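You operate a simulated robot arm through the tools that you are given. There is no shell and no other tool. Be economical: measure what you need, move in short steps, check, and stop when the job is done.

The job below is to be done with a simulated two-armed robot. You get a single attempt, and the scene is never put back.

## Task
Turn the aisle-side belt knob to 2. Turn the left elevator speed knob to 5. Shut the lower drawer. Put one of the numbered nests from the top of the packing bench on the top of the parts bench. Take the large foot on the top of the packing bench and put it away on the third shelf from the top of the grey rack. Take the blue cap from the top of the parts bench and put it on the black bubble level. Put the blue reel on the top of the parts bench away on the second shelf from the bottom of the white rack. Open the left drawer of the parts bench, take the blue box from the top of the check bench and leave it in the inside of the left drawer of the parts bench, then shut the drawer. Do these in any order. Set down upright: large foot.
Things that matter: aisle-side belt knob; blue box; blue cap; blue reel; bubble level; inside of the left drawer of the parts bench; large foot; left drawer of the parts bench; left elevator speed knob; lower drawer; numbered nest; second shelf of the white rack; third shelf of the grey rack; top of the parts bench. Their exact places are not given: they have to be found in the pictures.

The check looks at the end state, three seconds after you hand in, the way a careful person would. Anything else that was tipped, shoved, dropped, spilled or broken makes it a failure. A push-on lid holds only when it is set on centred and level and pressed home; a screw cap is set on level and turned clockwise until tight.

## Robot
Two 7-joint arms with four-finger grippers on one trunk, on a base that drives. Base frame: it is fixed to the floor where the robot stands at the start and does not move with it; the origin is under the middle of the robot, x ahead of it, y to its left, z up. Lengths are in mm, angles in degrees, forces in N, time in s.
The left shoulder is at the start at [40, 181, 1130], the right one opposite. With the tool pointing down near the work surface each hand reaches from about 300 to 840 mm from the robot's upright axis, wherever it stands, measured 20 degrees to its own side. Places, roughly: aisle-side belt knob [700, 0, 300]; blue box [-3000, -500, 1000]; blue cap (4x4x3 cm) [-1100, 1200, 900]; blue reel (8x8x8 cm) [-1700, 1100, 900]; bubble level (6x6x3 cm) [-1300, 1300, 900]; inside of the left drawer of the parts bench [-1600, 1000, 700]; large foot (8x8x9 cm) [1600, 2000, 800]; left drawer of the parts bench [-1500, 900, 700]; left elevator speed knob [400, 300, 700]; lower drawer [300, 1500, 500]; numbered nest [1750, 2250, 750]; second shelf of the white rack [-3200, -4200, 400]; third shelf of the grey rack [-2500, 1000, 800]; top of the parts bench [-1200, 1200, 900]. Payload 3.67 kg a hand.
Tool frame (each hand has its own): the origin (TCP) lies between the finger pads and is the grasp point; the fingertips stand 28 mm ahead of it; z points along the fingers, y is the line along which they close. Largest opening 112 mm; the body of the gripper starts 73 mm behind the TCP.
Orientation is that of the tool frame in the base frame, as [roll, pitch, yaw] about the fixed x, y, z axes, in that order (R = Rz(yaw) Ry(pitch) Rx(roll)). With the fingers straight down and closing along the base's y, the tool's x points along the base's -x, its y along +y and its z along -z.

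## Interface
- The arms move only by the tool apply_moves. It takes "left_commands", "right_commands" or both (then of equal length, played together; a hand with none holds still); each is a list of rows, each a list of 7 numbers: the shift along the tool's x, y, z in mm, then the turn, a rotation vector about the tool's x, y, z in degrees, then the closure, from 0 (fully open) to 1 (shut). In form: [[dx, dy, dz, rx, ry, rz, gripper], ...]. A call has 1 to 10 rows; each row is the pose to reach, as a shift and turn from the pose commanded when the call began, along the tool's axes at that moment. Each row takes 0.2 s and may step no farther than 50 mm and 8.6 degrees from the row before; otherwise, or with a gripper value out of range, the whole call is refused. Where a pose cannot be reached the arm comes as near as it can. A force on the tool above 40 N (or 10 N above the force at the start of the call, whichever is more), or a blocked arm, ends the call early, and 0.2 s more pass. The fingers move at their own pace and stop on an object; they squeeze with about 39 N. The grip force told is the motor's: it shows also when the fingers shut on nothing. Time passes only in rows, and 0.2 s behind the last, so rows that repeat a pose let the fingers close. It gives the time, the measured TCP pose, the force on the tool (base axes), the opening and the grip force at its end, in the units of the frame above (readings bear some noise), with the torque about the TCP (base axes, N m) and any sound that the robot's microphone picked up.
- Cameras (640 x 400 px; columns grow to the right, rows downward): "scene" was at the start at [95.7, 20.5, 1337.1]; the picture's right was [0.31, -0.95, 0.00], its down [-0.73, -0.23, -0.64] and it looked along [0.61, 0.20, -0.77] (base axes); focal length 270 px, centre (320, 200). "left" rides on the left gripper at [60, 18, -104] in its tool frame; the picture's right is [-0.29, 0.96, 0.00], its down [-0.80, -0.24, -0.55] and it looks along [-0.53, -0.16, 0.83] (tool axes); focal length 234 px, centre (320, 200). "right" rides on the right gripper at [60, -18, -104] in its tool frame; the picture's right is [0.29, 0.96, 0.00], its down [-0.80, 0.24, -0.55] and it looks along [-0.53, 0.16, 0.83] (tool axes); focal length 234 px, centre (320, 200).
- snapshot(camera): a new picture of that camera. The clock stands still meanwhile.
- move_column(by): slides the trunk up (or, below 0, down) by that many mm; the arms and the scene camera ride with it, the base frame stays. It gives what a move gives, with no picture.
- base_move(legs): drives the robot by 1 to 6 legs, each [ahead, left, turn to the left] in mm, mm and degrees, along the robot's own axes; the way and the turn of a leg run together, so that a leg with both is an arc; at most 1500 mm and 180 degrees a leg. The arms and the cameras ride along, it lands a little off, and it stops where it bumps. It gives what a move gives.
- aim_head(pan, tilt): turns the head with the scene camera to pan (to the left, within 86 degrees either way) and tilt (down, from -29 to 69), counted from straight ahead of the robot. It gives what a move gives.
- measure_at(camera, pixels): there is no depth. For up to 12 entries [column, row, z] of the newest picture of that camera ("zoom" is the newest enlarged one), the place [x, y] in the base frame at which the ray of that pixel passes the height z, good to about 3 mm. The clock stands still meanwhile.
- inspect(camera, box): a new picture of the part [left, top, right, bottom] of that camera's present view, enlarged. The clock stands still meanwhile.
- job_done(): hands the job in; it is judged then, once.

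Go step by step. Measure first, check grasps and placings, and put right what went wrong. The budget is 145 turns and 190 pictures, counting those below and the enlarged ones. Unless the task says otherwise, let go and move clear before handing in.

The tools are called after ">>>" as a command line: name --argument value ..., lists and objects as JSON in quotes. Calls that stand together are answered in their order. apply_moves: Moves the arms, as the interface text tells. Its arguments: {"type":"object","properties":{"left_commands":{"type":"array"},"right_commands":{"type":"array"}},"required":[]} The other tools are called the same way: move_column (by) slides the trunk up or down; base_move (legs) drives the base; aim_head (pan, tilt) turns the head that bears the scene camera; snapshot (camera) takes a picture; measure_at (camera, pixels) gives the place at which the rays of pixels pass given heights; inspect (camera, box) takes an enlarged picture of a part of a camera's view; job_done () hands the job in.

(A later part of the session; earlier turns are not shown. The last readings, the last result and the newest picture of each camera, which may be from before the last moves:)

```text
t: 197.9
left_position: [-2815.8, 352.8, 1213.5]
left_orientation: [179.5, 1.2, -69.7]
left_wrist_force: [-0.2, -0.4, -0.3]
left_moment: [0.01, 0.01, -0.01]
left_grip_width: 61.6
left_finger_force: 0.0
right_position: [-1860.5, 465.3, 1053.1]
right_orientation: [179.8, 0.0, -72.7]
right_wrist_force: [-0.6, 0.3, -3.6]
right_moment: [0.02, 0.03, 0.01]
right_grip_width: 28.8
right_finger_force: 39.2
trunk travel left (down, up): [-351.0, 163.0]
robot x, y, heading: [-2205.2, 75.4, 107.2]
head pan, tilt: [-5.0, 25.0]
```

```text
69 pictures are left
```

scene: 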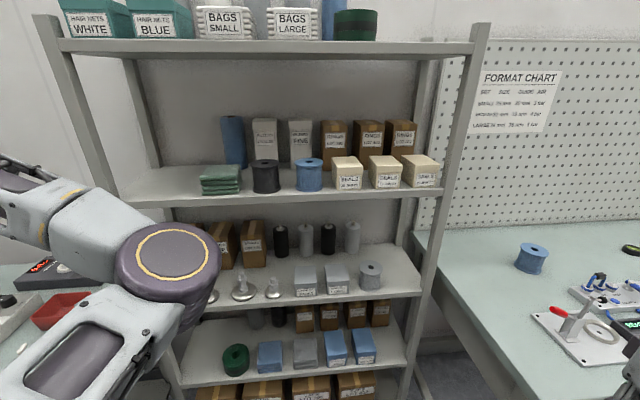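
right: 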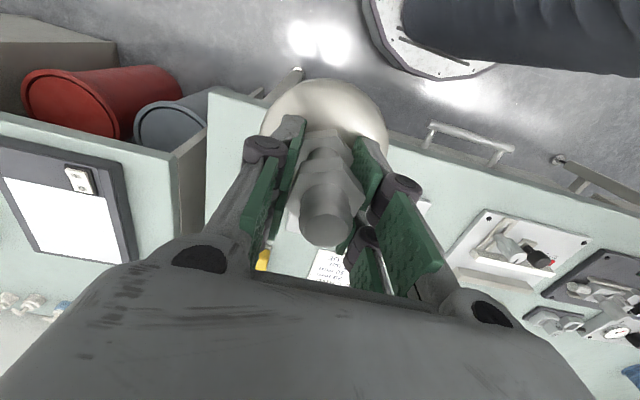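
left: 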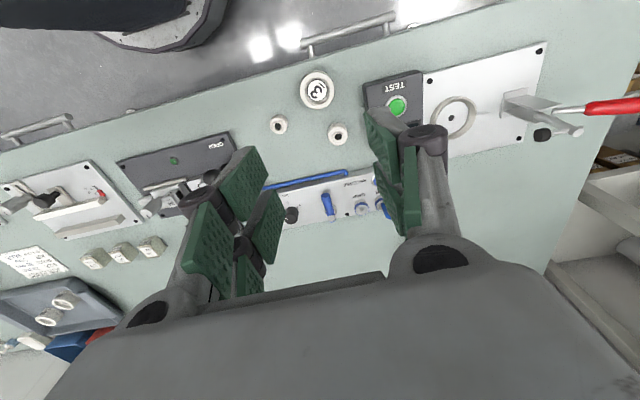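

Excellent view. The third shelf (row ~290) has feet, boxes and a grey reel at (370,273); its right end around (400,283) is free. I measure shelf positions.

>>> measure_at --camera "scene" --pixels '[[418, 293, 800], [418, 293, 850], [418, 293, 750], [444, 197, 1150], [444, 197, 1100], [400, 283, 800], [370, 285, 800], [243, 298, 800], [478, 50, 1500], [365, 362, 450]]'

>>> inspect --camera "scene" --box '[190, 180, 470, 340]'

```text
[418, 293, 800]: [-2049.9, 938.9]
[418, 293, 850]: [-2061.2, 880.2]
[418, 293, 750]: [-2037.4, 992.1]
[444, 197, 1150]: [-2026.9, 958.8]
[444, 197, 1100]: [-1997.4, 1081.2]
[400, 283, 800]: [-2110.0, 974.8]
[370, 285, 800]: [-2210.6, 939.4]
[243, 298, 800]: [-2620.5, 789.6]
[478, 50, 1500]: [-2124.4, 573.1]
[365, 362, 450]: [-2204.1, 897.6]
```

```text
2.29 times, centred on (330, 260) of scene
```

zoom: 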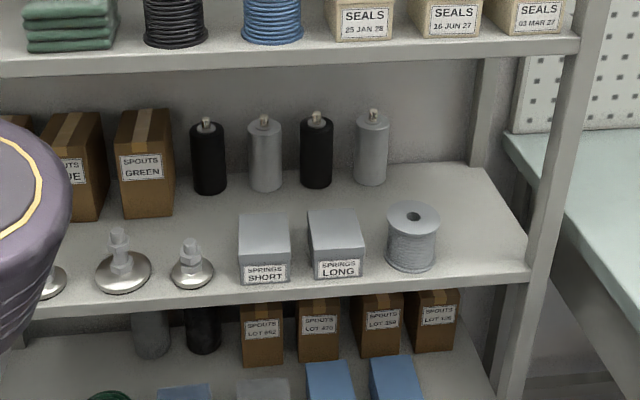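

Shelf 3 is at z≈815, shelf 2 at ≈1163. I measure the free gap right of the grey reel, which is the candidate spot.

>>> measure_at --camera "zoom" --pixels '[[437, 262, 815], [526, 268, 815], [412, 272, 815], [490, 280, 815], [482, 165, 815], [370, 185, 815], [362, 280, 815], [215, 285, 815], [240, 286, 815], [152, 290, 815]]'

```text
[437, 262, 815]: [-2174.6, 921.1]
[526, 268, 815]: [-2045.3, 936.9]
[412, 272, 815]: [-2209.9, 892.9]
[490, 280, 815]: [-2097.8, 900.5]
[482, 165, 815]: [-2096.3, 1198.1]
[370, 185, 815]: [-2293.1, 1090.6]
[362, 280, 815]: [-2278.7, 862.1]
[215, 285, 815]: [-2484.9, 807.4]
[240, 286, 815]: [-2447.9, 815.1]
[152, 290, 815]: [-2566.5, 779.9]
```

The gap right of the reel is ~125 mm: foot goes to d=-1750, n=1560. I position the base, lower the trunk, and bring the hand in front of the gap.

>>> base_move --legs '[[95, -84, 0]]'

>>> move_column --by -150

>>> apply_moves --right_commands '[[-38, 24, 0, 0, 0, 0, 1], [-76, 48, 0, 0, 0, 0, 1], [-114, 72, 0, 0, 0, 0, 1], [-152, 96, 0, 0, 0, 0, 1], [-190, 120, 0, 0, 0, 0, 1], [-228, 144, 0, 0, 0, 0, 1], [-266, 168, 0, 0, 0, 0, 1], [-300, 194, 0, 0, 0, 0, 1]]'

>>> snapshot --camera "scene"

```text
t: 199.2
left_position: [-2765.5, 467.9, 1213.0]
left_orientation: [179.4, 1.3, -69.6]
left_wrist_force: [0.2, 0.3, 0.1]
left_moment: [0.05, -0.01, 0.0]
left_grip_width: 61.7
left_finger_force: 0.1
right_position: [-1809.6, 579.3, 1053.1]
right_orientation: [179.8, 0.0, -72.7]
right_wrist_force: [0.1, 0.3, -2.7]
right_moment: [0.01, 0.01, 0.01]
right_grip_width: 29.0
right_finger_force: 39.0
trunk travel left (down, up): [-351.0, 163.0]
robot x, y, heading: [-2149.2, 191.4, 107.3]
head pan, tilt: [-5.0, 25.0]
```

```text
t: 200.9
left_position: [-2766.3, 468.3, 1064.6]
left_orientation: [179.4, 1.3, -69.8]
left_wrist_force: [-0.4, 0.1, -0.3]
left_moment: [-0.03, 0.0, -0.01]
left_grip_width: 61.6
left_finger_force: 0.0
right_position: [-1810.0, 580.1, 904.1]
right_orientation: [179.8, 0.0, -72.7]
right_wrist_force: [0.7, -0.5, -3.6]
right_moment: [0.07, 0.0, 0.0]
right_grip_width: 28.7
right_finger_force: 39.1
trunk travel left (down, up): [-201.0, 313.0]
robot x, y, heading: [-2154.8, 190.0, 107.2]
head pan, tilt: [-5.0, 25.0]
```

```text
t: 202.7
left_position: [-2765.9, 471.1, 1064.4]
left_orientation: [179.5, 1.1, -69.9]
left_wrist_force: [-0.8, 0.4, -0.5]
left_moment: [0.03, -0.04, 0.02]
left_grip_width: 61.7
left_finger_force: 0.1
right_position: [-2085.7, 811.8, 902.4]
right_orientation: [179.8, 0.0, -72.6]
right_wrist_force: [0.1, -0.9, -2.7]
right_moment: [0.02, 0.03, -0.01]
right_grip_width: 28.9
right_finger_force: 39.9
trunk travel left (down, up): [-201.0, 313.0]
robot x, y, heading: [-2149.9, 191.4, 107.1]
head pan, tilt: [-5.0, 25.0]
```

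```text
67 pictures are left
```

scene: 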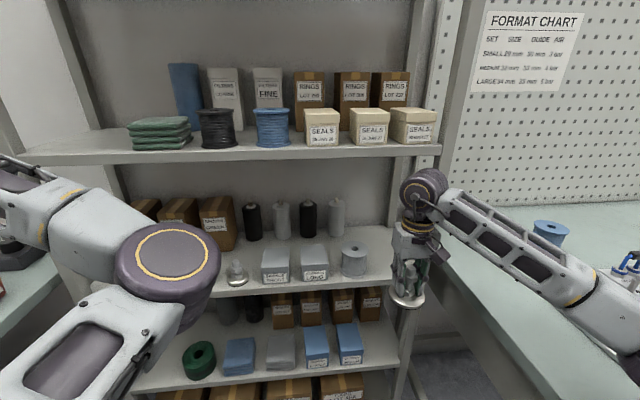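

The forearm would be close to the right post, so I'll turn 10° right and stretch more. First I pull the left arm back so its elbow clears the rack.

>>> apply_moves --left_commands '[[35, 25, 0, 0, 0, 0, 0.45], [70, 50, 0, 0, 0, 0, 0.45], [105, 75, 0, 0, 0, 0, 0.45], [140, 100, 0, 0, 0, 0, 0.45], [175, 125, 0, 0, 0, 0, 0.45], [210, 140, 0, 0, 0, 0, 0.45]]'

>>> base_move --legs '[[0, 111, 0], [29, 0, -10]]'

>>> snapshot --camera "scene"

```text
t: 204.1
left_position: [-2825.6, 222.8, 1062.4]
left_orientation: [179.5, 1.3, -69.8]
left_wrist_force: [-0.2, 0.1, 0.5]
left_moment: [0.0, -0.02, 0.02]
left_grip_width: 61.6
left_finger_force: 0.0
right_position: [-2084.5, 810.6, 903.6]
right_orientation: [179.8, 0.1, -72.7]
right_wrist_force: [-0.2, -0.2, -4.1]
right_moment: [0.06, 0.0, 0.01]
right_grip_width: 28.7
right_finger_force: 39.0
trunk travel left (down, up): [-201.0, 313.0]
robot x, y, heading: [-2154.0, 190.2, 107.4]
head pan, tilt: [-5.0, 25.0]
```

```text
t: 206.1
left_position: [-2921.4, 336.7, 1061.8]
left_orientation: [179.6, 1.2, -79.9]
left_wrist_force: [-0.5, -0.1, -0.1]
left_moment: [0.0, 0.02, -0.01]
left_grip_width: 61.7
left_finger_force: 0.1
right_position: [-2089.7, 784.1, 902.4]
right_orientation: [179.8, 0.0, -82.9]
right_wrist_force: [0.6, 0.2, -2.6]
right_moment: [0.02, 0.01, 0.02]
right_grip_width: 28.2
right_finger_force: 38.5
trunk travel left (down, up): [-201.0, 313.0]
robot x, y, heading: [-2263.1, 184.4, 97.0]
head pan, tilt: [-5.0, 25.0]
```

```text
66 pictures are left
```

scene: 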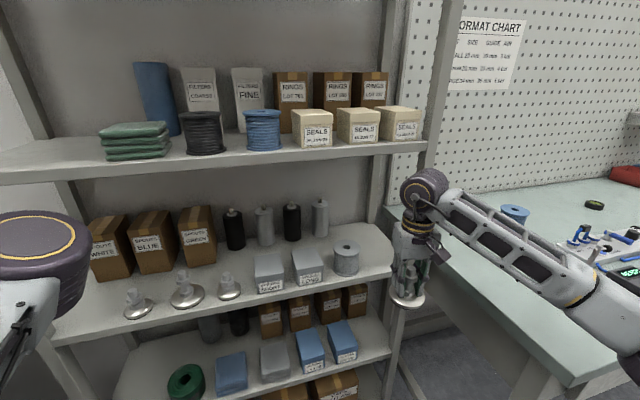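

Before entering I re-measure the gap right of the grey reel from here.

>>> inspect --camera "scene" --box '[310, 210, 450, 310]'

>>> measure_at --camera "zoom" --pixels '[[225, 288, 815], [355, 290, 815], [350, 245, 815], [170, 300, 815], [375, 150, 815], [420, 372, 855], [495, 372, 855], [290, 120, 815]]'

```text
4.00 times, centred on (380, 260) of scene
```

zoom: 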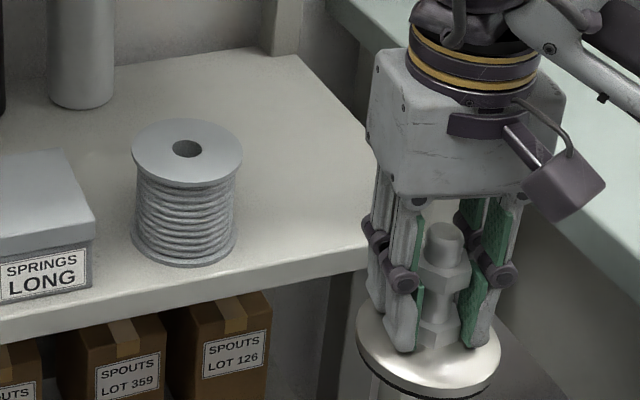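

```text
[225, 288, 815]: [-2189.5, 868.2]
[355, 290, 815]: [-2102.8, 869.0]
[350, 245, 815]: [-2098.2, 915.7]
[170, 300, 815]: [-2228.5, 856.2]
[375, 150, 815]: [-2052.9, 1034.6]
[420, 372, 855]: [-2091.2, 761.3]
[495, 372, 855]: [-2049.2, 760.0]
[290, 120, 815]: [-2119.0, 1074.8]
```

The gap is confirmed (~128 mm). I advance into the shelf gap slowly toward [-2127,949].

>>> apply_moves --right_commands '[[-15, 16, 8, 0, 0, 0, 1], [-40, 16.5, 15, 0, 0, 0, 1], [-65, 16.5, 15, 0, 0, 0, 1], [-90, 16.5, 15, 0, 0, 0, 1], [-115, 16.5, 15, 0, 0, 0, 1], [-140, 16.5, 15, 0, 0, 0, 1], [-155, 16.5, 15, 0, 0, 0, 1], [-168, 16.5, 15, 0, 0, 0, 1]]'

>>> inspect --camera "scene" --box '[280, 130, 480, 310]'

>>> snapshot --camera "right"

```text
t: 207.9
left_position: [-2922.0, 336.3, 1061.2]
left_orientation: [179.4, 1.3, -79.9]
left_wrist_force: [-0.1, 1.2, -0.7]
left_moment: [-0.01, -0.02, 0.01]
left_grip_width: 61.7
left_finger_force: 0.0
right_position: [-2127.3, 949.2, 887.2]
right_orientation: [179.9, 0.0, -82.7]
right_wrist_force: [0.4, 0.4, -2.7]
right_moment: [0.03, 0.03, -0.02]
right_grip_width: 28.5
right_finger_force: 38.9
trunk travel left (down, up): [-201.0, 313.0]
robot x, y, heading: [-2265.9, 185.2, 97.1]
head pan, tilt: [-5.0, 25.0]
```

```text
2.22 times, centred on (380, 220) of scene
```

zoom: 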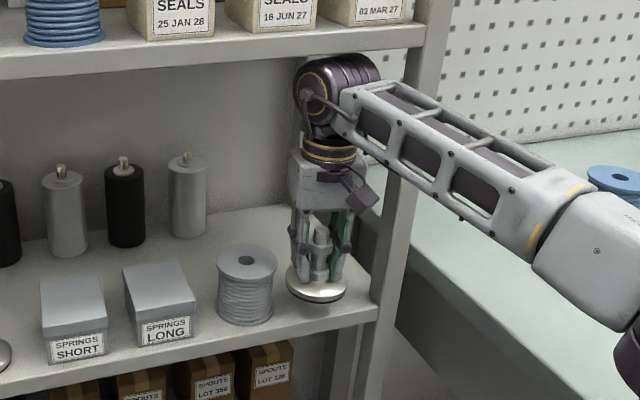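

```text
63 pictures are left
```

right: 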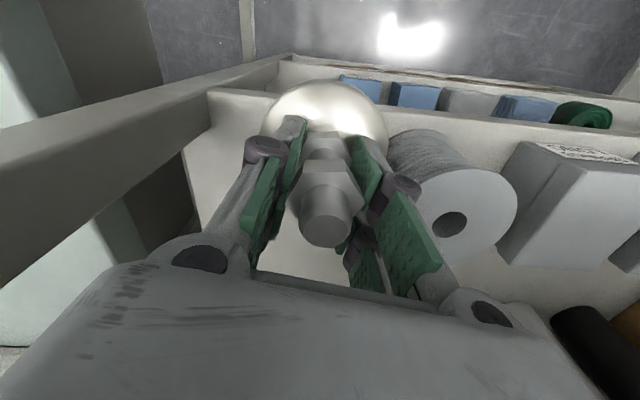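

No contact, foot is over the gap. I go 12 mm deeper and lower until it touches.

>>> apply_moves --right_commands '[[-12, 2, 0, 0, 0, 0, 1], [-14, 2, 6, 0, 0, 0, 1], [-14, 2, 10, 0, 0, 0, 1], [-14, 2, 14, 0, 0, 0, 1], [-14, 2, 18, 0, 0, 0, 1], [-14, 2, 22, 0, 0, 0, 1], [-14, 2, 26, 0, 0, 0, 1], [-14, 2, 30, 0, 0, 0, 1], [-14, 2, 34, 0, 0, 0, 1]]'

>>> inspect --camera "scene" --box '[330, 200, 430, 290]'

```text
t: 209.9
left_position: [-2922.0, 337.7, 1061.8]
left_orientation: [179.5, 1.1, -79.8]
left_wrist_force: [-0.8, -0.8, -0.4]
left_moment: [-0.02, -0.02, -0.01]
left_grip_width: 61.8
left_finger_force: 0.1
right_position: [-2130.2, 960.9, 854.9]
right_orientation: [179.8, -0.1, -82.9]
right_wrist_force: [0.2, 0.6, -3.9]
right_moment: [0.06, -0.02, 0.0]
right_grip_width: 28.3
right_finger_force: 39.4
trunk travel left (down, up): [-201.0, 313.0]
robot x, y, heading: [-2262.5, 190.9, 97.3]
head pan, tilt: [-5.0, 25.0]
```

```text
4.44 times, centred on (380, 245) of scene
```

zoom: 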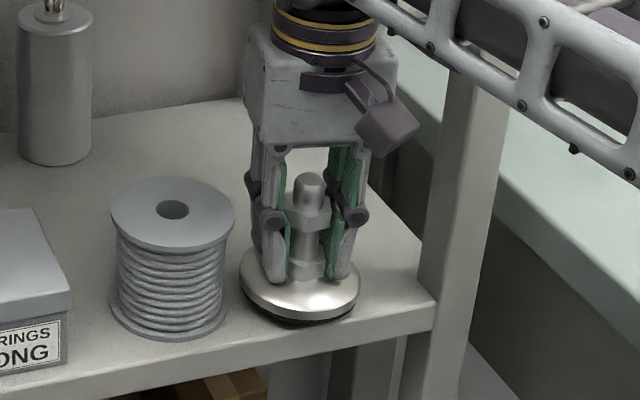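

Not touching yet (854.9, force unchanged). I continue lowering in small steps.

>>> apply_moves --right_commands '[[0, 0, 4, 0, 0, 0, 1], [0, 0, 8, 0, 0, 0, 1], [0, 0, 12, 0, 0, 0, 1], [0, 0, 16, 0, 0, 0, 1], [0, 0, 20, 0, 0, 0, 1], [0, 0, 24, 0, 0, 0, 1], [0, 0, 28, 0, 0, 0, 1]]'

>>> inspect --camera "scene" --box '[330, 200, 430, 290]'

```text
t: 211.1
left_position: [-2921.5, 335.6, 1063.1]
left_orientation: [179.5, 1.3, -79.8]
left_wrist_force: [-0.2, 0.4, -0.5]
left_moment: [-0.02, 0.02, 0.04]
left_grip_width: 61.4
left_finger_force: 0.1
right_position: [-2131.2, 962.2, 844.1]
right_orientation: [179.5, 0.7, -82.9]
right_wrist_force: [2.3, -13.7, 16.7]
right_moment: [-0.32, -0.21, -0.01]
right_grip_width: 28.1
right_finger_force: 38.7
trunk travel left (down, up): [-201.0, 313.0]
robot x, y, heading: [-2266.9, 188.8, 96.9]
head pan, tilt: [-5.0, 25.0]
stopped in row 6 (right hand): the force on the tool passed its limit at 44 N (the readings are from after the stop); the commanded pose is now the measured one
```

```text
4.44 times, centred on (380, 245) of scene
```

zoom: 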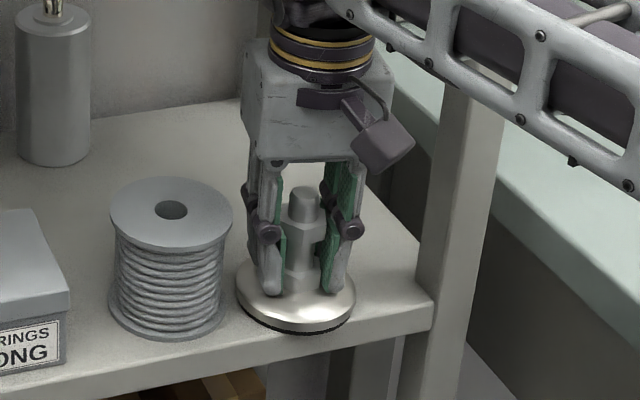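

The foot stands on the shelf. I open, rise 30 mm and back straight out.

>>> apply_moves --right_commands '[[0, 0, -2, 0, 0, 0, 0.7], [0, 0, -4, 0, 0, 0, 0.45], [0, 0, -20, 0, 0, 0, 0.45], [0, 0, -40, 0, 0, 0, 0.45], [30, 0, -45, 0, 0, 0, 0.45], [70, 0, -45, 0, 0, 0, 0.45], [110, 0, -45, 0, 0, 0, 0.45], [150, 0, -45, 0, 0, 0, 0.3], [195, 0, -45, 0, 0, 0, 0.2], [240, 0, -45, 0, 0, 0, 0]]'

>>> inspect --camera "scene" --box '[300, 170, 440, 290]'

```text
t: 213.3
left_position: [-2920.5, 335.2, 1062.6]
left_orientation: [179.5, 1.3, -79.9]
left_wrist_force: [0.2, 0.0, 0.4]
left_moment: [0.0, 0.01, 0.01]
left_grip_width: 61.6
left_finger_force: 0.1
right_position: [-2100.3, 722.9, 884.7]
right_orientation: [179.7, 0.6, -83.0]
right_wrist_force: [-0.1, -0.9, 0.1]
right_moment: [0.0, 0.01, -0.02]
right_grip_width: 111.9
right_finger_force: 0.1
trunk travel left (down, up): [-201.0, 313.0]
robot x, y, heading: [-2264.2, 188.0, 97.2]
head pan, tilt: [-5.0, 25.0]
```

```text
3.33 times, centred on (370, 230) of scene
```

zoom: 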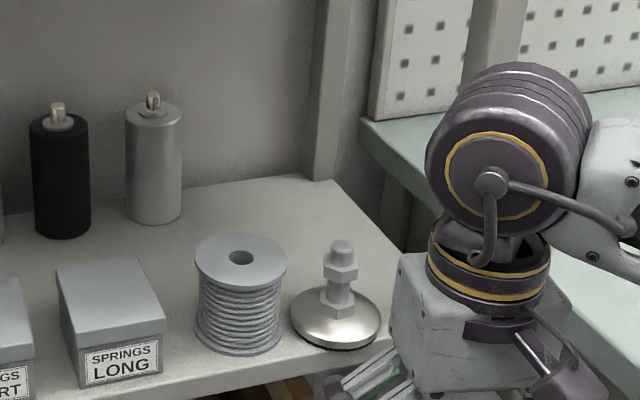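

Foot is placed upright on the third shelf. Next, cap and level: I retract and raise the arm, then drive to the parts bench and look down with the right camera.

>>> apply_moves --right_commands '[[30, 0, -20, 0, 0, 0, 0], [60, 0, -40, 0, 0, 0, 0], [90, 0, -60, 0, 0, 0, 0], [120, 0, -80, 0, 0, 0, 0]]'

>>> move_column --by 130

>>> base_move --legs '[[-70, 0, 10], [0, -1065, 0]]'

>>> aim_head --pan -15 --tilt 38

>>> snapshot --camera "scene"

```text
t: 214.3
left_position: [-2921.0, 335.9, 1062.9]
left_orientation: [179.5, 1.3, -79.9]
left_wrist_force: [0.0, -0.4, 0.3]
left_moment: [0.03, 0.02, -0.04]
left_grip_width: 61.8
left_finger_force: 0.0
right_position: [-2085.6, 604.2, 963.6]
right_orientation: [179.5, 0.6, -82.9]
right_wrist_force: [0.7, -1.0, 0.3]
right_moment: [0.02, -0.04, 0.01]
right_grip_width: 112.1
right_finger_force: 0.0
trunk travel left (down, up): [-201.0, 313.0]
robot x, y, heading: [-2266.4, 183.5, 97.1]
head pan, tilt: [-5.0, 25.0]
```

```text
t: 215.9
left_position: [-2920.9, 336.4, 1191.6]
left_orientation: [179.5, 1.2, -79.9]
left_wrist_force: [-0.6, -0.5, 0.5]
left_moment: [0.0, -0.03, 0.02]
left_grip_width: 61.4
left_finger_force: 0.1
right_position: [-2085.2, 605.6, 1092.5]
right_orientation: [179.6, 0.6, -83.0]
right_wrist_force: [-0.6, -0.6, 0.6]
right_moment: [0.01, -0.01, 0.0]
right_grip_width: 111.8
right_finger_force: 0.1
trunk travel left (down, up): [-331.0, 183.0]
robot x, y, heading: [-2262.2, 186.7, 96.7]
head pan, tilt: [-5.0, 25.0]
```

```text
t: 222.2
left_position: [-1921.5, 460.1, 1190.9]
left_orientation: [179.4, 1.2, -69.8]
left_wrist_force: [0.4, 0.7, 0.4]
left_moment: [0.0, -0.02, 0.0]
left_grip_width: 61.4
left_finger_force: 0.1
right_position: [-1145.0, 872.8, 1092.2]
right_orientation: [179.6, 0.5, -72.7]
right_wrist_force: [-0.8, -0.2, 0.5]
right_moment: [-0.01, 0.03, -0.01]
right_grip_width: 111.9
right_finger_force: 0.0
trunk travel left (down, up): [-331.0, 183.0]
robot x, y, heading: [-1250.1, 427.1, 107.6]
head pan, tilt: [-5.0, 25.0]
```

```text
t: 222.9
left_position: [-1921.5, 460.4, 1190.9]
left_orientation: [179.6, 1.2, -69.7]
left_wrist_force: [0.2, -0.5, 0.3]
left_moment: [-0.01, 0.0, -0.03]
left_grip_width: 61.5
left_finger_force: 0.1
right_position: [-1144.6, 872.9, 1092.4]
right_orientation: [179.6, 0.6, -72.7]
right_wrist_force: [-0.3, 0.4, -0.2]
right_moment: [-0.02, 0.0, 0.02]
right_grip_width: 111.8
right_finger_force: 0.0
trunk travel left (down, up): [-331.0, 183.0]
robot x, y, heading: [-1250.0, 426.5, 107.2]
head pan, tilt: [-15.0, 38.0]
```

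```text
59 pictures are left
```

scene: 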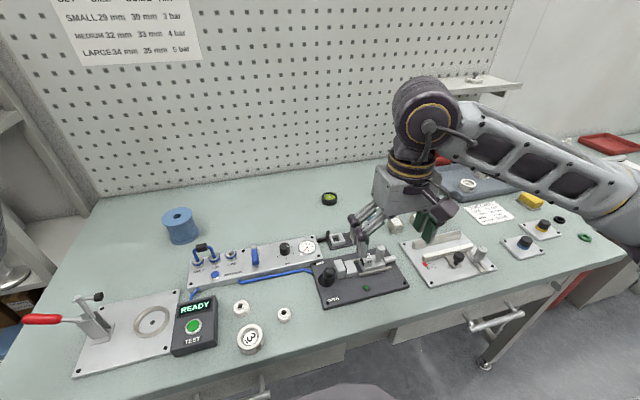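

The nest sits fine at (250,340), level at (329,198). I move the right hand above the cap area and look down.

>>> measure_at --camera "scene" --pixels '[[329, 199, 875], [329, 204, 858], [180, 225, 900], [180, 212, 935]]'

>>> apply_moves --right_commands '[[-35, -15, 5, 0, 0, 0, 0], [-70, -30, 15, 0, 0, 0, 0], [-105, -45, 25, 0, 0, 0, 0], [-140, -60, 35, 0, 0, 0, 0], [-175, -75, 45, 0, 0, 0, 0], [-210, -90, 55, 0, 0, 0, 0], [-240, -105, 65, 0, 0, 0, 0], [-265, -120, 75, 0, 0, 0, 0]]'

>>> snapshot --camera "right"

```text
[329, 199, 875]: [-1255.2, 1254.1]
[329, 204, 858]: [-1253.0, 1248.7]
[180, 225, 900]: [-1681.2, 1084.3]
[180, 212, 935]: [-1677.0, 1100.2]
```

```text
t: 224.7
left_position: [-1920.5, 461.0, 1191.1]
left_orientation: [179.5, 1.2, -69.7]
left_wrist_force: [0.3, -0.1, 0.1]
left_moment: [-0.03, 0.0, 0.0]
left_grip_width: 62.0
left_finger_force: 0.1
right_position: [-1109.5, 1164.5, 1019.3]
right_orientation: [179.6, 0.4, -72.7]
right_wrist_force: [-0.1, -0.1, -0.9]
right_moment: [-0.04, 0.03, 0.0]
right_grip_width: 112.0
right_finger_force: 0.0
trunk travel left (down, up): [-331.0, 183.0]
robot x, y, heading: [-1251.1, 430.9, 107.3]
head pan, tilt: [-15.0, 38.0]
```

```text
58 pictures are left
```

right: 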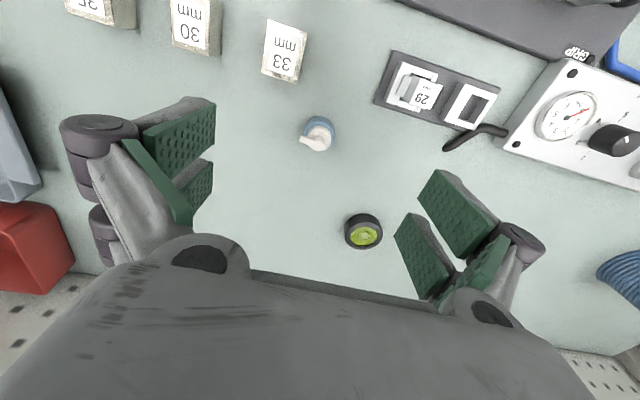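

Cap at (319,133) with its spout toward the left, level at (363,231). I zoom on the cap and measure both.

>>> inspect --camera "right" --box '[280, 90, 400, 270]'

>>> measure_at --camera "right" --pixels '[[320, 128, 868], [301, 140, 885], [336, 125, 868], [363, 232, 872], [363, 231, 885], [345, 232, 872], [382, 231, 872]]'

```text
2.22 times, centred on (340, 180) of right
```

zoom: 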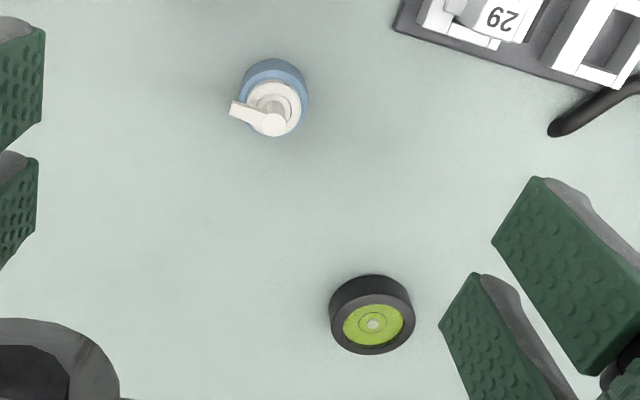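

```text
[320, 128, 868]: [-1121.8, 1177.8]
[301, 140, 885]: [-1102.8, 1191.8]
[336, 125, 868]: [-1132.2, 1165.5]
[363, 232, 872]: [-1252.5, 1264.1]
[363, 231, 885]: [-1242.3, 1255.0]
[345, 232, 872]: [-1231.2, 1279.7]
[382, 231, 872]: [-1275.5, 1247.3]
```

Cap centre ≈[-1121,1179]; the spout points at ~35°, so I rotate the gripper 45° to close across it, move over and descend to 935 for a check.

>>> apply_moves --right_commands '[[-4, 1, 12, 0, 0, 7.5, 0.2], [-8, 3, 25, 0, 0, 15, 0.4], [-12, 5, 38, 0, 0, 22.5, 0.45], [-16, 6, 50, 0, 0, 30, 0.45], [-17, 6.7, 65, 0, 0, 37.5, 0.45], [-17, 6.7, 84, 0, 0, 45, 0.45], [-17, 6.7, 84, 0, 0, 45, 0.45]]'

>>> snapshot --camera "right"

```text
t: 226.3
left_position: [-1921.1, 460.6, 1190.5]
left_orientation: [179.4, 1.2, -69.6]
left_wrist_force: [0.8, -0.1, -0.3]
left_moment: [0.0, 0.03, -0.01]
left_grip_width: 61.5
left_finger_force: 0.0
right_position: [-1122.3, 1176.1, 934.7]
right_orientation: [179.2, 0.2, -117.8]
right_wrist_force: [-0.7, 0.1, -0.3]
right_moment: [0.01, -0.01, -0.02]
right_grip_width: 61.6
right_finger_force: 0.0
trunk travel left (down, up): [-331.0, 183.0]
robot x, y, heading: [-1249.3, 434.0, 107.6]
head pan, tilt: [-15.0, 38.0]
```

```text
56 pictures are left
```

right: 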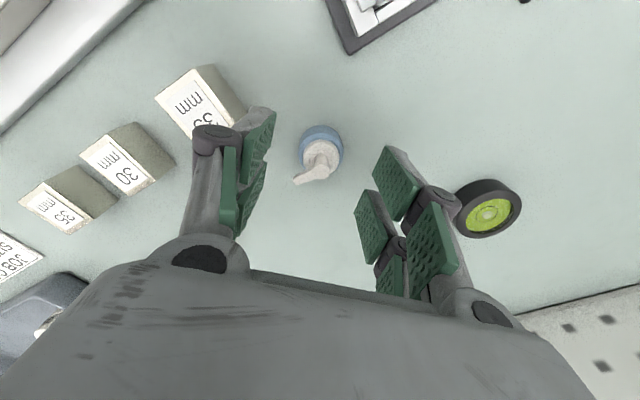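

Well aligned, spout across the closing line. I narrow the fingers, descend to z≈891 and grip.

>>> apply_moves --right_commands '[[0, 0, 5, 0, 0, 0, 0.55], [0, 0, 20, 0, 0, 0, 0.55], [0, 0, 35, 0, 0, 0, 0.55], [0, 0, 44, 0, 0, 0, 0.55], [0, 0, 44, 0, 0, 0, 0.8], [0, 0, 44, 0, 0, 0, 1], [0, 0, 44, 0, 0, 0, 1]]'

>>> snapshot --camera "right"

```text
t: 227.9
left_position: [-1920.8, 460.7, 1191.5]
left_orientation: [179.5, 1.2, -69.7]
left_wrist_force: [0.6, 0.1, 0.0]
left_moment: [0.02, 0.02, 0.0]
left_grip_width: 61.4
left_finger_force: 0.1
right_position: [-1122.3, 1176.8, 891.6]
right_orientation: [179.2, 0.2, -117.7]
right_wrist_force: [-1.1, -0.1, -0.4]
right_moment: [-0.02, 0.0, 0.03]
right_grip_width: 31.1
right_finger_force: 10.0
trunk travel left (down, up): [-331.0, 183.0]
robot x, y, heading: [-1247.2, 429.4, 107.6]
head pan, tilt: [-15.0, 38.0]
```

```text
55 pictures are left
```

right: 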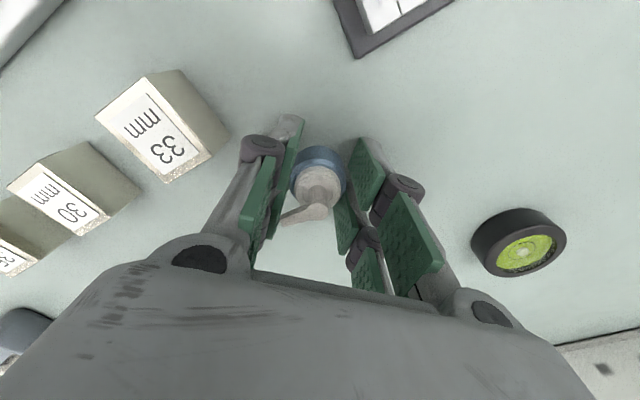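

Gripped (31 mm). I lift it 75 mm and carry it over the level, then check alignment.

>>> measure_at --camera "right" --pixels '[[528, 252, 888], [516, 243, 860]]'

>>> apply_moves --right_commands '[[0, 0, 0, 0, 0, 0, 1], [0, 0, -35, 0, 0, 0, 1], [0, 0, -75, 0, 0, 0, 1], [-3, 37, -75, 0, 0, 0, 1], [-7, 74, -75, 0, 0, 0, 1], [-10, 111, -75, 0, 0, 0, 1], [-13.6, 148, -75, 0, 0, 0, 1], [-13.6, 148, -75, 0, 0, 0, 1]]'

>>> snapshot --camera "right"

>>> snapshot --camera "scene"

```text
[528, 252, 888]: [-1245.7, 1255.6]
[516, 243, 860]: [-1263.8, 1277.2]
```

```text
t: 229.7
left_position: [-1918.6, 460.2, 1191.6]
left_orientation: [179.4, 1.2, -69.7]
left_wrist_force: [1.0, 0.9, 0.4]
left_moment: [0.01, 0.04, -0.02]
left_grip_width: 61.5
left_finger_force: 0.0
right_position: [-1244.6, 1256.2, 969.5]
right_orientation: [179.2, 0.0, -117.7]
right_wrist_force: [-0.6, -1.1, 0.0]
right_moment: [-0.02, 0.06, 0.0]
right_grip_width: 31.3
right_finger_force: 9.3
trunk travel left (down, up): [-331.0, 183.0]
robot x, y, heading: [-1247.9, 425.3, 107.4]
head pan, tilt: [-15.0, 38.0]
```

```text
54 pictures are left
```

right: 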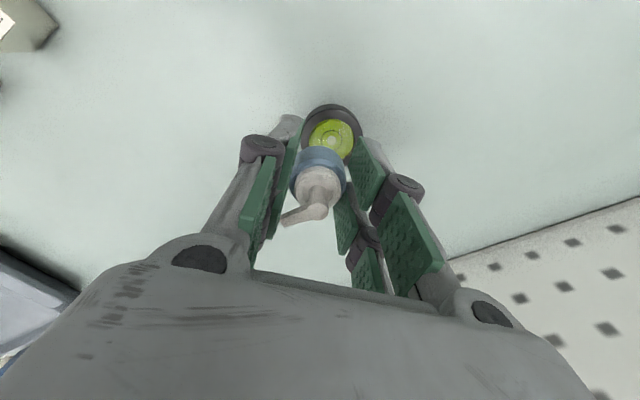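

```text
53 pictures are left
```

scene: 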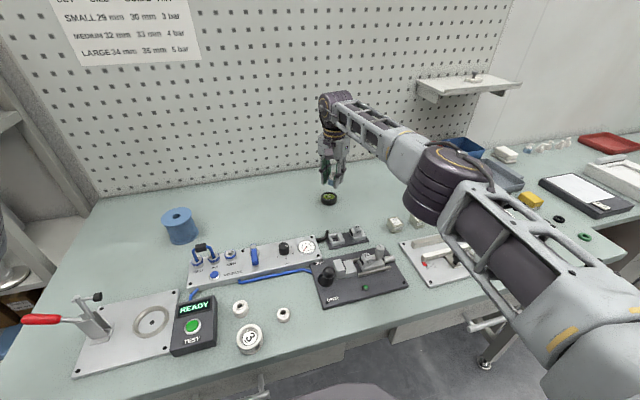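

I check the residual offset with an enlarged view.

>>> inspect --camera "right" --box '[270, 90, 390, 230]'

>>> measure_at --camera "right" --pixels '[[332, 138, 888], [332, 138, 880], [320, 158, 912], [320, 184, 930]]'

```text
2.86 times, centred on (330, 160) of right
```

zoom: 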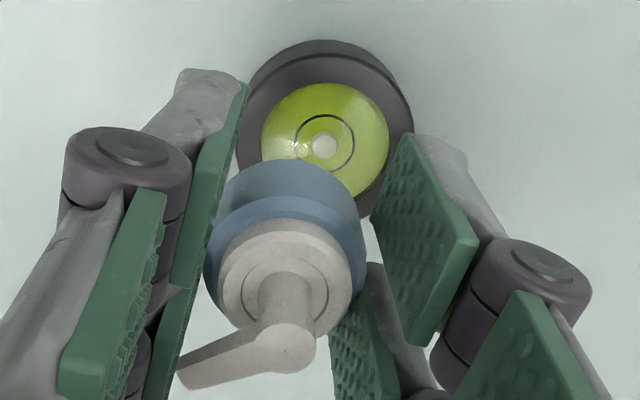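

```text
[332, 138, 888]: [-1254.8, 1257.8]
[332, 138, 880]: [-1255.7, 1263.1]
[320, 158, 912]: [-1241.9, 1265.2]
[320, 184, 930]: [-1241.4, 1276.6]
```

The level is 9.5 mm to the tool's +y side. I correct and lower until contact, pressing down.

>>> apply_moves --right_commands '[[2, 5, 0, 0, 0, 0, 1], [3.8, 9.3, 0, 0, 0, 0, 1], [3.8, 9.3, 15, 0, 0, 0, 1], [3.8, 9.3, 28, 0, 0, 0, 1]]'

>>> inspect --camera "right" --box '[270, 90, 390, 230]'

>>> inspect --camera "scene" --box '[290, 150, 370, 220]'

```text
t: 230.7
left_position: [-1920.5, 459.4, 1191.1]
left_orientation: [179.5, 1.3, -69.7]
left_wrist_force: [0.1, 0.0, -0.4]
left_moment: [0.01, -0.03, 0.0]
left_grip_width: 61.7
left_finger_force: 0.0
right_position: [-1257.1, 1258.5, 941.0]
right_orientation: [179.3, 0.1, -117.7]
right_wrist_force: [0.2, 0.8, 0.5]
right_moment: [0.01, -0.02, 0.02]
right_grip_width: 31.1
right_finger_force: 10.1
trunk travel left (down, up): [-331.0, 183.0]
robot x, y, heading: [-1246.8, 433.2, 107.5]
head pan, tilt: [-15.0, 38.0]
```

```text
2.86 times, centred on (330, 160) of right
```

zoom: 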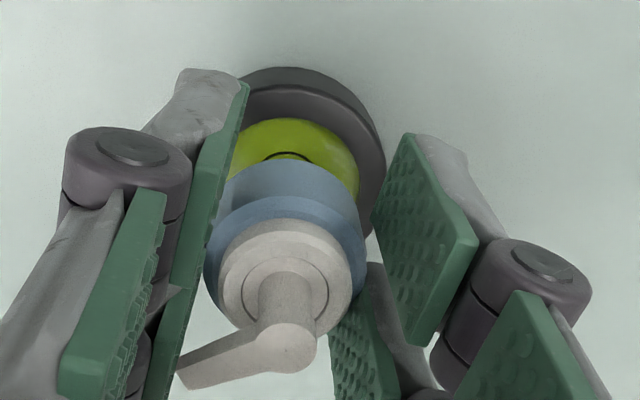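

```text
5.71 times, centred on (330, 185) of scene
```

zoom: 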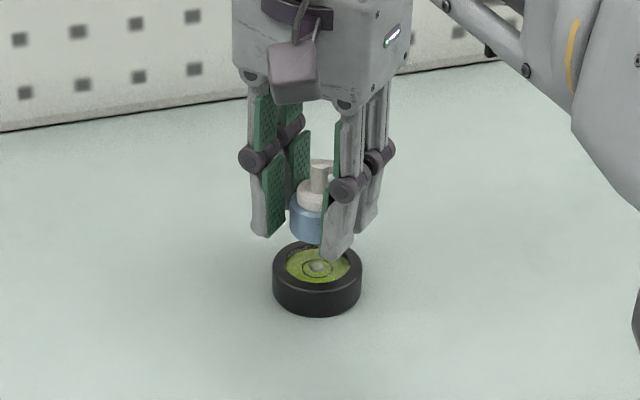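

Now centred (disc at zoom (293,174), expected (291,176)). Lower and press.

>>> apply_moves --right_commands '[[-1, 0, 8, 0, 0, 0, 1], [-1, 0, 14, 0, 0, 0, 1], [-1, 0, 18, 0, 0, 0, 1], [-1, 0, 22, 0, 0, 0, 1], [-1, 0, 26, 0, 0, 0, 1], [-1, 0, 30, 0, 0, 0, 1], [-1, 0, 34, 0, 0, 0, 1], [-1, 0, 38, 0, 0, 0, 1]]'

>>> inspect --camera "scene" --box '[290, 150, 370, 220]'

```text
t: 232.5
left_position: [-1920.5, 456.6, 1191.2]
left_orientation: [179.7, 1.4, -69.8]
left_wrist_force: [-0.4, -0.8, 0.2]
left_moment: [-0.02, 0.0, -0.04]
left_grip_width: 61.5
left_finger_force: 0.1
right_position: [-1254.4, 1254.4, 906.9]
right_orientation: [179.0, 0.5, -117.7]
right_wrist_force: [3.5, 2.6, 32.7]
right_moment: [0.05, -0.36, -0.02]
right_grip_width: 29.9
right_finger_force: 39.0
right hand out of reach, approached as far as the arm can: row 3, 4, 5, 6, 7, 8
trunk travel left (down, up): [-331.0, 183.0]
robot x, y, heading: [-1248.2, 430.9, 107.4]
head pan, tilt: [-15.0, 38.0]
```

```text
5.71 times, centred on (330, 185) of scene
```

zoom: 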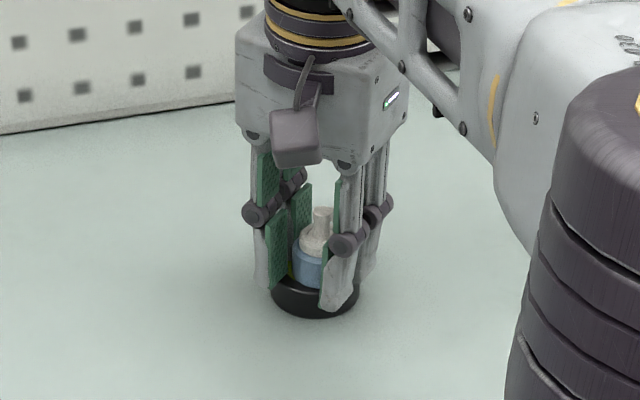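

Pressed with ~33 N. I release, rise, and inspect.

>>> apply_moves --right_commands '[[0, 0, -2, 0, 0, 0, 0.75], [0, 0, -3, 0, 0, 0, 0.55], [0, 0, -15, 0, 0, 0, 0.5], [0, 0, -45, 0, 0, 0, 0.5], [0, 0, -80, 0, 0, 0, 0.5], [20, 0, -110, 0, 0, 0, 0.3]]'

>>> inspect --camera "right" --box '[250, 80, 410, 240]'

>>> inspect --camera "scene" --box '[290, 150, 370, 220]'

```text
t: 233.9
left_position: [-1921.3, 458.5, 1190.3]
left_orientation: [179.7, 1.3, -69.7]
left_wrist_force: [-0.3, 0.7, -0.3]
left_moment: [0.04, -0.04, 0.06]
left_grip_width: 61.6
left_finger_force: 0.1
right_position: [-1267.7, 1253.1, 1014.2]
right_orientation: [179.4, 0.1, -117.6]
right_wrist_force: [-1.1, 0.5, 0.8]
right_moment: [0.02, -0.04, 0.0]
right_grip_width: 78.5
right_finger_force: 0.1
right hand out of reach, approached as far as the arm can: row 4, 5, 6
trunk travel left (down, up): [-331.0, 183.0]
robot x, y, heading: [-1247.8, 431.0, 107.2]
head pan, tilt: [-15.0, 38.0]
```

```text
2.50 times, centred on (330, 160) of right
```

zoom: 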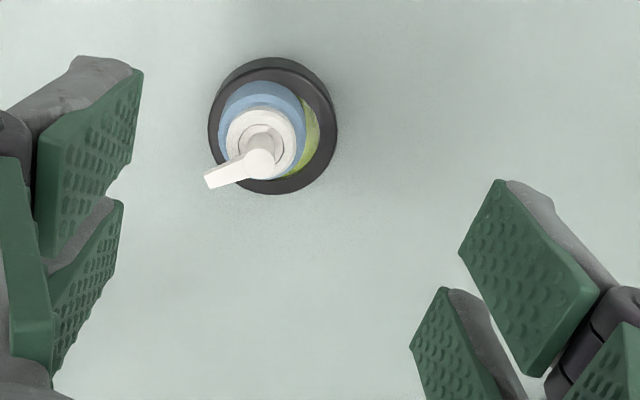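

```text
5.71 times, centred on (330, 185) of scene
```

zoom: 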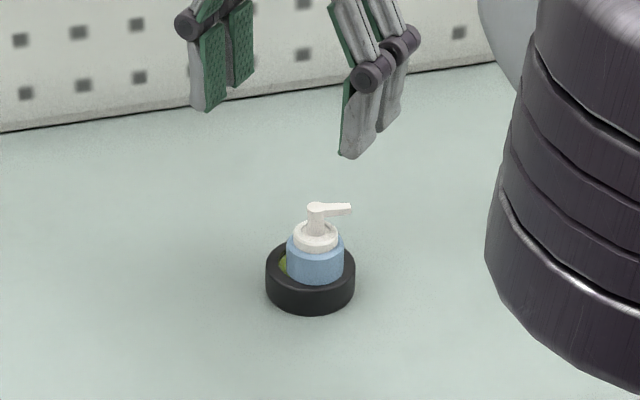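

The cap rests inside the level's rim, upright. Next the left drawer: I retract the hand (turning it a further 45° so the fingers close front-to-back), reposition the base and look at the handle.

>>> apply_moves --right_commands '[[20, -20, -20, 0, 0, 0, 0.3], [50, -50, -40, 0, 0, 5, 0.3], [83, -83, -50, 0, 0, 10, 0.3], [116, -116, -50, 0, 0, 15, 0.3], [149, -149, -50, 0, 0, 20, 0.3], [182, -182, -50, 0, 0, 25, 0.3], [215, -215, -50, 0, 0, 30, 0.3], [248, -248, -50, 0, 0, 35, 0.3], [281, -281, -50, 0, 0, 40, 0.3], [314, -314, -50, 0, 0, 45, 0.3]]'

>>> base_move --legs '[[-140, 0, 0], [0, 360, 0]]'

>>> aim_head --pan -20 --tilt 50

>>> snapshot --camera "scene"

>>> snapshot --camera "right"

```text
t: 236.1
left_position: [-1925.5, 460.3, 1187.7]
left_orientation: [179.8, 1.2, -69.7]
left_wrist_force: [-1.6, 0.2, -0.1]
left_moment: [0.02, -0.09, 0.01]
left_grip_width: 61.6
left_finger_force: 0.0
right_position: [-1517.3, 1088.8, 1128.1]
right_orientation: [179.8, -0.3, -162.9]
right_wrist_force: [-1.7, -0.5, 1.5]
right_moment: [0.01, 0.0, 0.0]
right_grip_width: 78.6
right_finger_force: 0.0
right hand out of reach, approached as far as the arm can: row 1, 2, 3, 4, 5, 6, 7, 8, 9, 10
trunk travel left (down, up): [-331.0, 183.0]
robot x, y, heading: [-1243.6, 425.8, 107.6]
head pan, tilt: [-15.0, 38.0]
```

```text
t: 239.5
left_position: [-2227.6, 215.4, 1191.1]
left_orientation: [179.5, 1.2, -69.7]
left_wrist_force: [0.6, 0.4, -0.8]
left_moment: [-0.03, 0.03, 0.02]
left_grip_width: 61.7
left_finger_force: 0.0
right_position: [-1820.3, 843.1, 1126.0]
right_orientation: [-179.9, -0.2, -162.7]
right_wrist_force: [0.1, 0.4, 0.3]
right_moment: [0.05, 0.01, -0.03]
right_grip_width: 78.5
right_finger_force: 0.2
trunk travel left (down, up): [-331.0, 183.0]
robot x, y, heading: [-1555.4, 186.3, 107.3]
head pan, tilt: [-15.0, 38.0]
```

```text
t: 240.2
left_position: [-2227.8, 214.8, 1190.0]
left_orientation: [179.5, 1.2, -69.8]
left_wrist_force: [0.4, 0.6, -0.4]
left_moment: [-0.04, -0.04, 0.02]
left_grip_width: 61.8
left_finger_force: 0.0
right_position: [-1819.9, 842.6, 1126.3]
right_orientation: [-180.0, -0.2, -162.6]
right_wrist_force: [0.4, -0.1, -0.8]
right_moment: [0.0, -0.02, -0.05]
right_grip_width: 78.3
right_finger_force: 0.1
trunk travel left (down, up): [-331.0, 183.0]
robot x, y, heading: [-1555.4, 179.6, 107.1]
head pan, tilt: [-20.0, 50.0]
```

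```text
46 pictures are left
```

scene: 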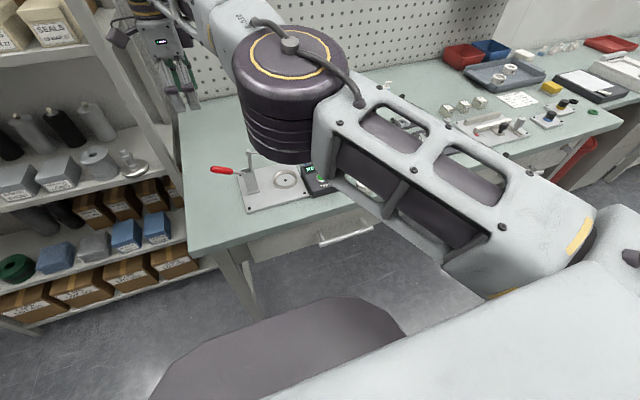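

```text
45 pictures are left
```

right: 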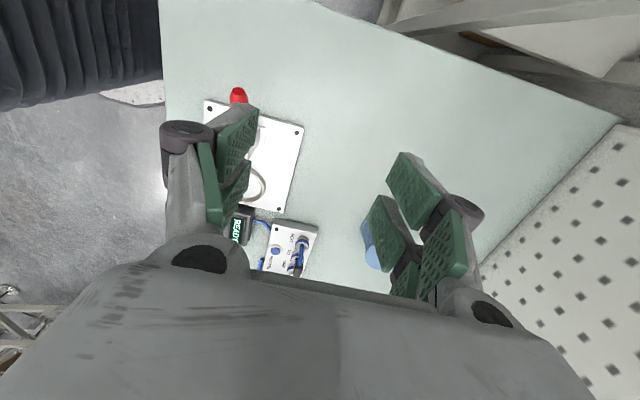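

The extra +45° ran the wrist into its limit and dragged the arm. I bring it back to a comfortable spot while unwinding, then test turning the other way.

>>> apply_moves --right_commands '[[-31, -26, 0, 0, 0, -8.5, 0.3], [-62, -52, 0, 0, 0, -17, 0.3], [-92, -78, 0, 0, 0, -25.5, 0.3], [-123, -105, 0, 0, 0, -34, 0.3], [-154, -131, 0, 0, 0, -42.5, 0.3], [-185, -157, 0, 0, 0, -51, 0.3], [-216, -183, 0, 0, 0, -59.5, 0.3], [-246, -210, 0, 0, 0, -68, 0.3], [-277, -236, 0, 0, 0, -76.5, 0.3], [-308, -262, 0, 0, 0, -85, 0.3]]'

>>> apply_moves --right_commands '[[0, 0, 0, 0, 0, -8.5, 0.3], [0, 0, 0, 0, 0, -17, 0.3], [0, 0, 0, 0, 0, -25.5, 0.3], [0, 0, 0, 0, 0, -34, 0.3], [0, 0, 0, 0, 0, -42.5, 0.3], [0, 0, 0, 0, 0, -51, 0.3], [0, 0, 0, 0, 0, -59.5, 0.3], [0, 0, 0, 0, 0, -68, 0.3], [0, 0, 0, 0, 0, -76.5, 0.3], [0, 0, 0, 0, 0, -85, 0.3]]'

>>> base_move --legs '[[-60, 0, 0]]'

>>> aim_head --pan -22 --tilt 50

>>> snapshot --camera "scene"

```text
t: 242.4
left_position: [-2231.2, 209.1, 1189.4]
left_orientation: [179.7, 1.5, -69.7]
left_wrist_force: [-0.3, -1.6, -1.3]
left_moment: [0.08, -0.06, -0.03]
left_grip_width: 61.5
left_finger_force: 0.0
right_position: [-1627.8, 957.0, 1165.8]
right_orientation: [180.0, -0.1, -78.6]
right_wrist_force: [0.1, -1.1, 0.3]
right_moment: [0.08, 0.02, 0.0]
right_grip_width: 78.6
right_finger_force: 0.2
right hand out of reach, approached as far as the arm can: row 1, 2, 3, 4, 5, 6, 7, 8, 9, 10
trunk travel left (down, up): [-331.0, 183.0]
robot x, y, heading: [-1554.4, 184.8, 107.2]
head pan, tilt: [-20.0, 50.0]
```

```text
t: 244.6
left_position: [-2230.0, 212.4, 1188.6]
left_orientation: [179.7, 1.3, -69.8]
left_wrist_force: [0.5, -0.2, -0.4]
left_moment: [0.06, -0.05, 0.0]
left_grip_width: 61.6
left_finger_force: 0.1
right_position: [-1639.5, 644.5, 1176.2]
right_orientation: [-179.6, 0.4, -2.4]
right_wrist_force: [0.1, -1.2, 0.9]
right_moment: [0.06, -0.04, 0.0]
right_grip_width: 78.3
right_finger_force: 0.0
right hand out of reach, approached as far as the arm can: row 2, 3, 4, 5, 6, 7, 8, 9, 10
trunk travel left (down, up): [-331.0, 183.0]
robot x, y, heading: [-1556.7, 184.9, 107.3]
head pan, tilt: [-20.0, 50.0]
```

```text
t: 245.6
left_position: [-2210.6, 159.8, 1189.7]
left_orientation: [179.7, 1.2, -69.8]
left_wrist_force: [0.0, -0.4, -1.6]
left_moment: [0.0, 0.02, 0.01]
left_grip_width: 61.6
left_finger_force: 0.0
right_position: [-1619.4, 592.5, 1174.1]
right_orientation: [-179.8, 0.5, -2.5]
right_wrist_force: [-0.3, 0.3, -0.1]
right_moment: [0.0, -0.01, 0.01]
right_grip_width: 78.3
right_finger_force: 0.1
trunk travel left (down, up): [-331.0, 183.0]
robot x, y, heading: [-1536.0, 124.6, 107.4]
head pan, tilt: [-20.0, 50.0]
```

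```text
t: 246.2
left_position: [-2209.2, 158.4, 1191.7]
left_orientation: [179.5, 1.3, -69.8]
left_wrist_force: [0.2, -1.1, 0.2]
left_moment: [0.05, -0.03, 0.0]
left_grip_width: 61.4
left_finger_force: 0.0
right_position: [-1618.9, 590.7, 1176.4]
right_orientation: [-179.7, 0.6, -2.5]
right_wrist_force: [0.1, 0.0, 0.0]
right_moment: [0.04, 0.02, 0.0]
right_grip_width: 78.4
right_finger_force: 0.1
trunk travel left (down, up): [-331.0, 183.0]
robot x, y, heading: [-1538.2, 129.2, 107.2]
head pan, tilt: [-22.0, 50.0]
```

```text
44 pictures are left
```

scene: 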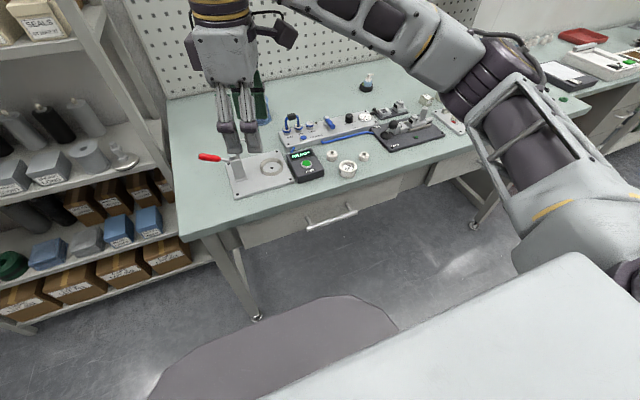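

The hand now has its closing line near front-to-back. I measure the handle (ends (308,228), (356,211)) and bench edge.

>>> measure_at --camera "scene" --pixels '[[308, 229, 740], [356, 211, 740], [308, 229, 780], [356, 211, 780], [308, 229, 820], [356, 211, 820], [240, 222, 858], [430, 165, 858]]'

>>> inspect --camera "scene" --box '[220, 150, 440, 290]'

```text
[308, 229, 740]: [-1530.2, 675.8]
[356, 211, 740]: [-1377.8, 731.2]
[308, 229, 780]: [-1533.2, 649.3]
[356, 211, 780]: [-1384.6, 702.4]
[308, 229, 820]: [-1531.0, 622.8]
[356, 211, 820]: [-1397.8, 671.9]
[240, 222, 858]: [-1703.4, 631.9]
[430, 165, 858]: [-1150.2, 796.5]
```

```text
2.86 times, centred on (330, 220) of scene
```

zoom: 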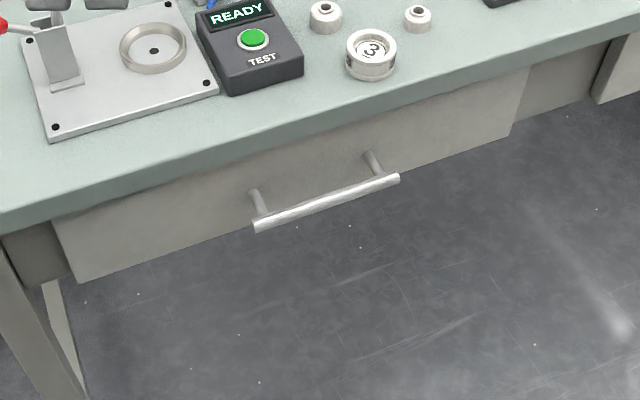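

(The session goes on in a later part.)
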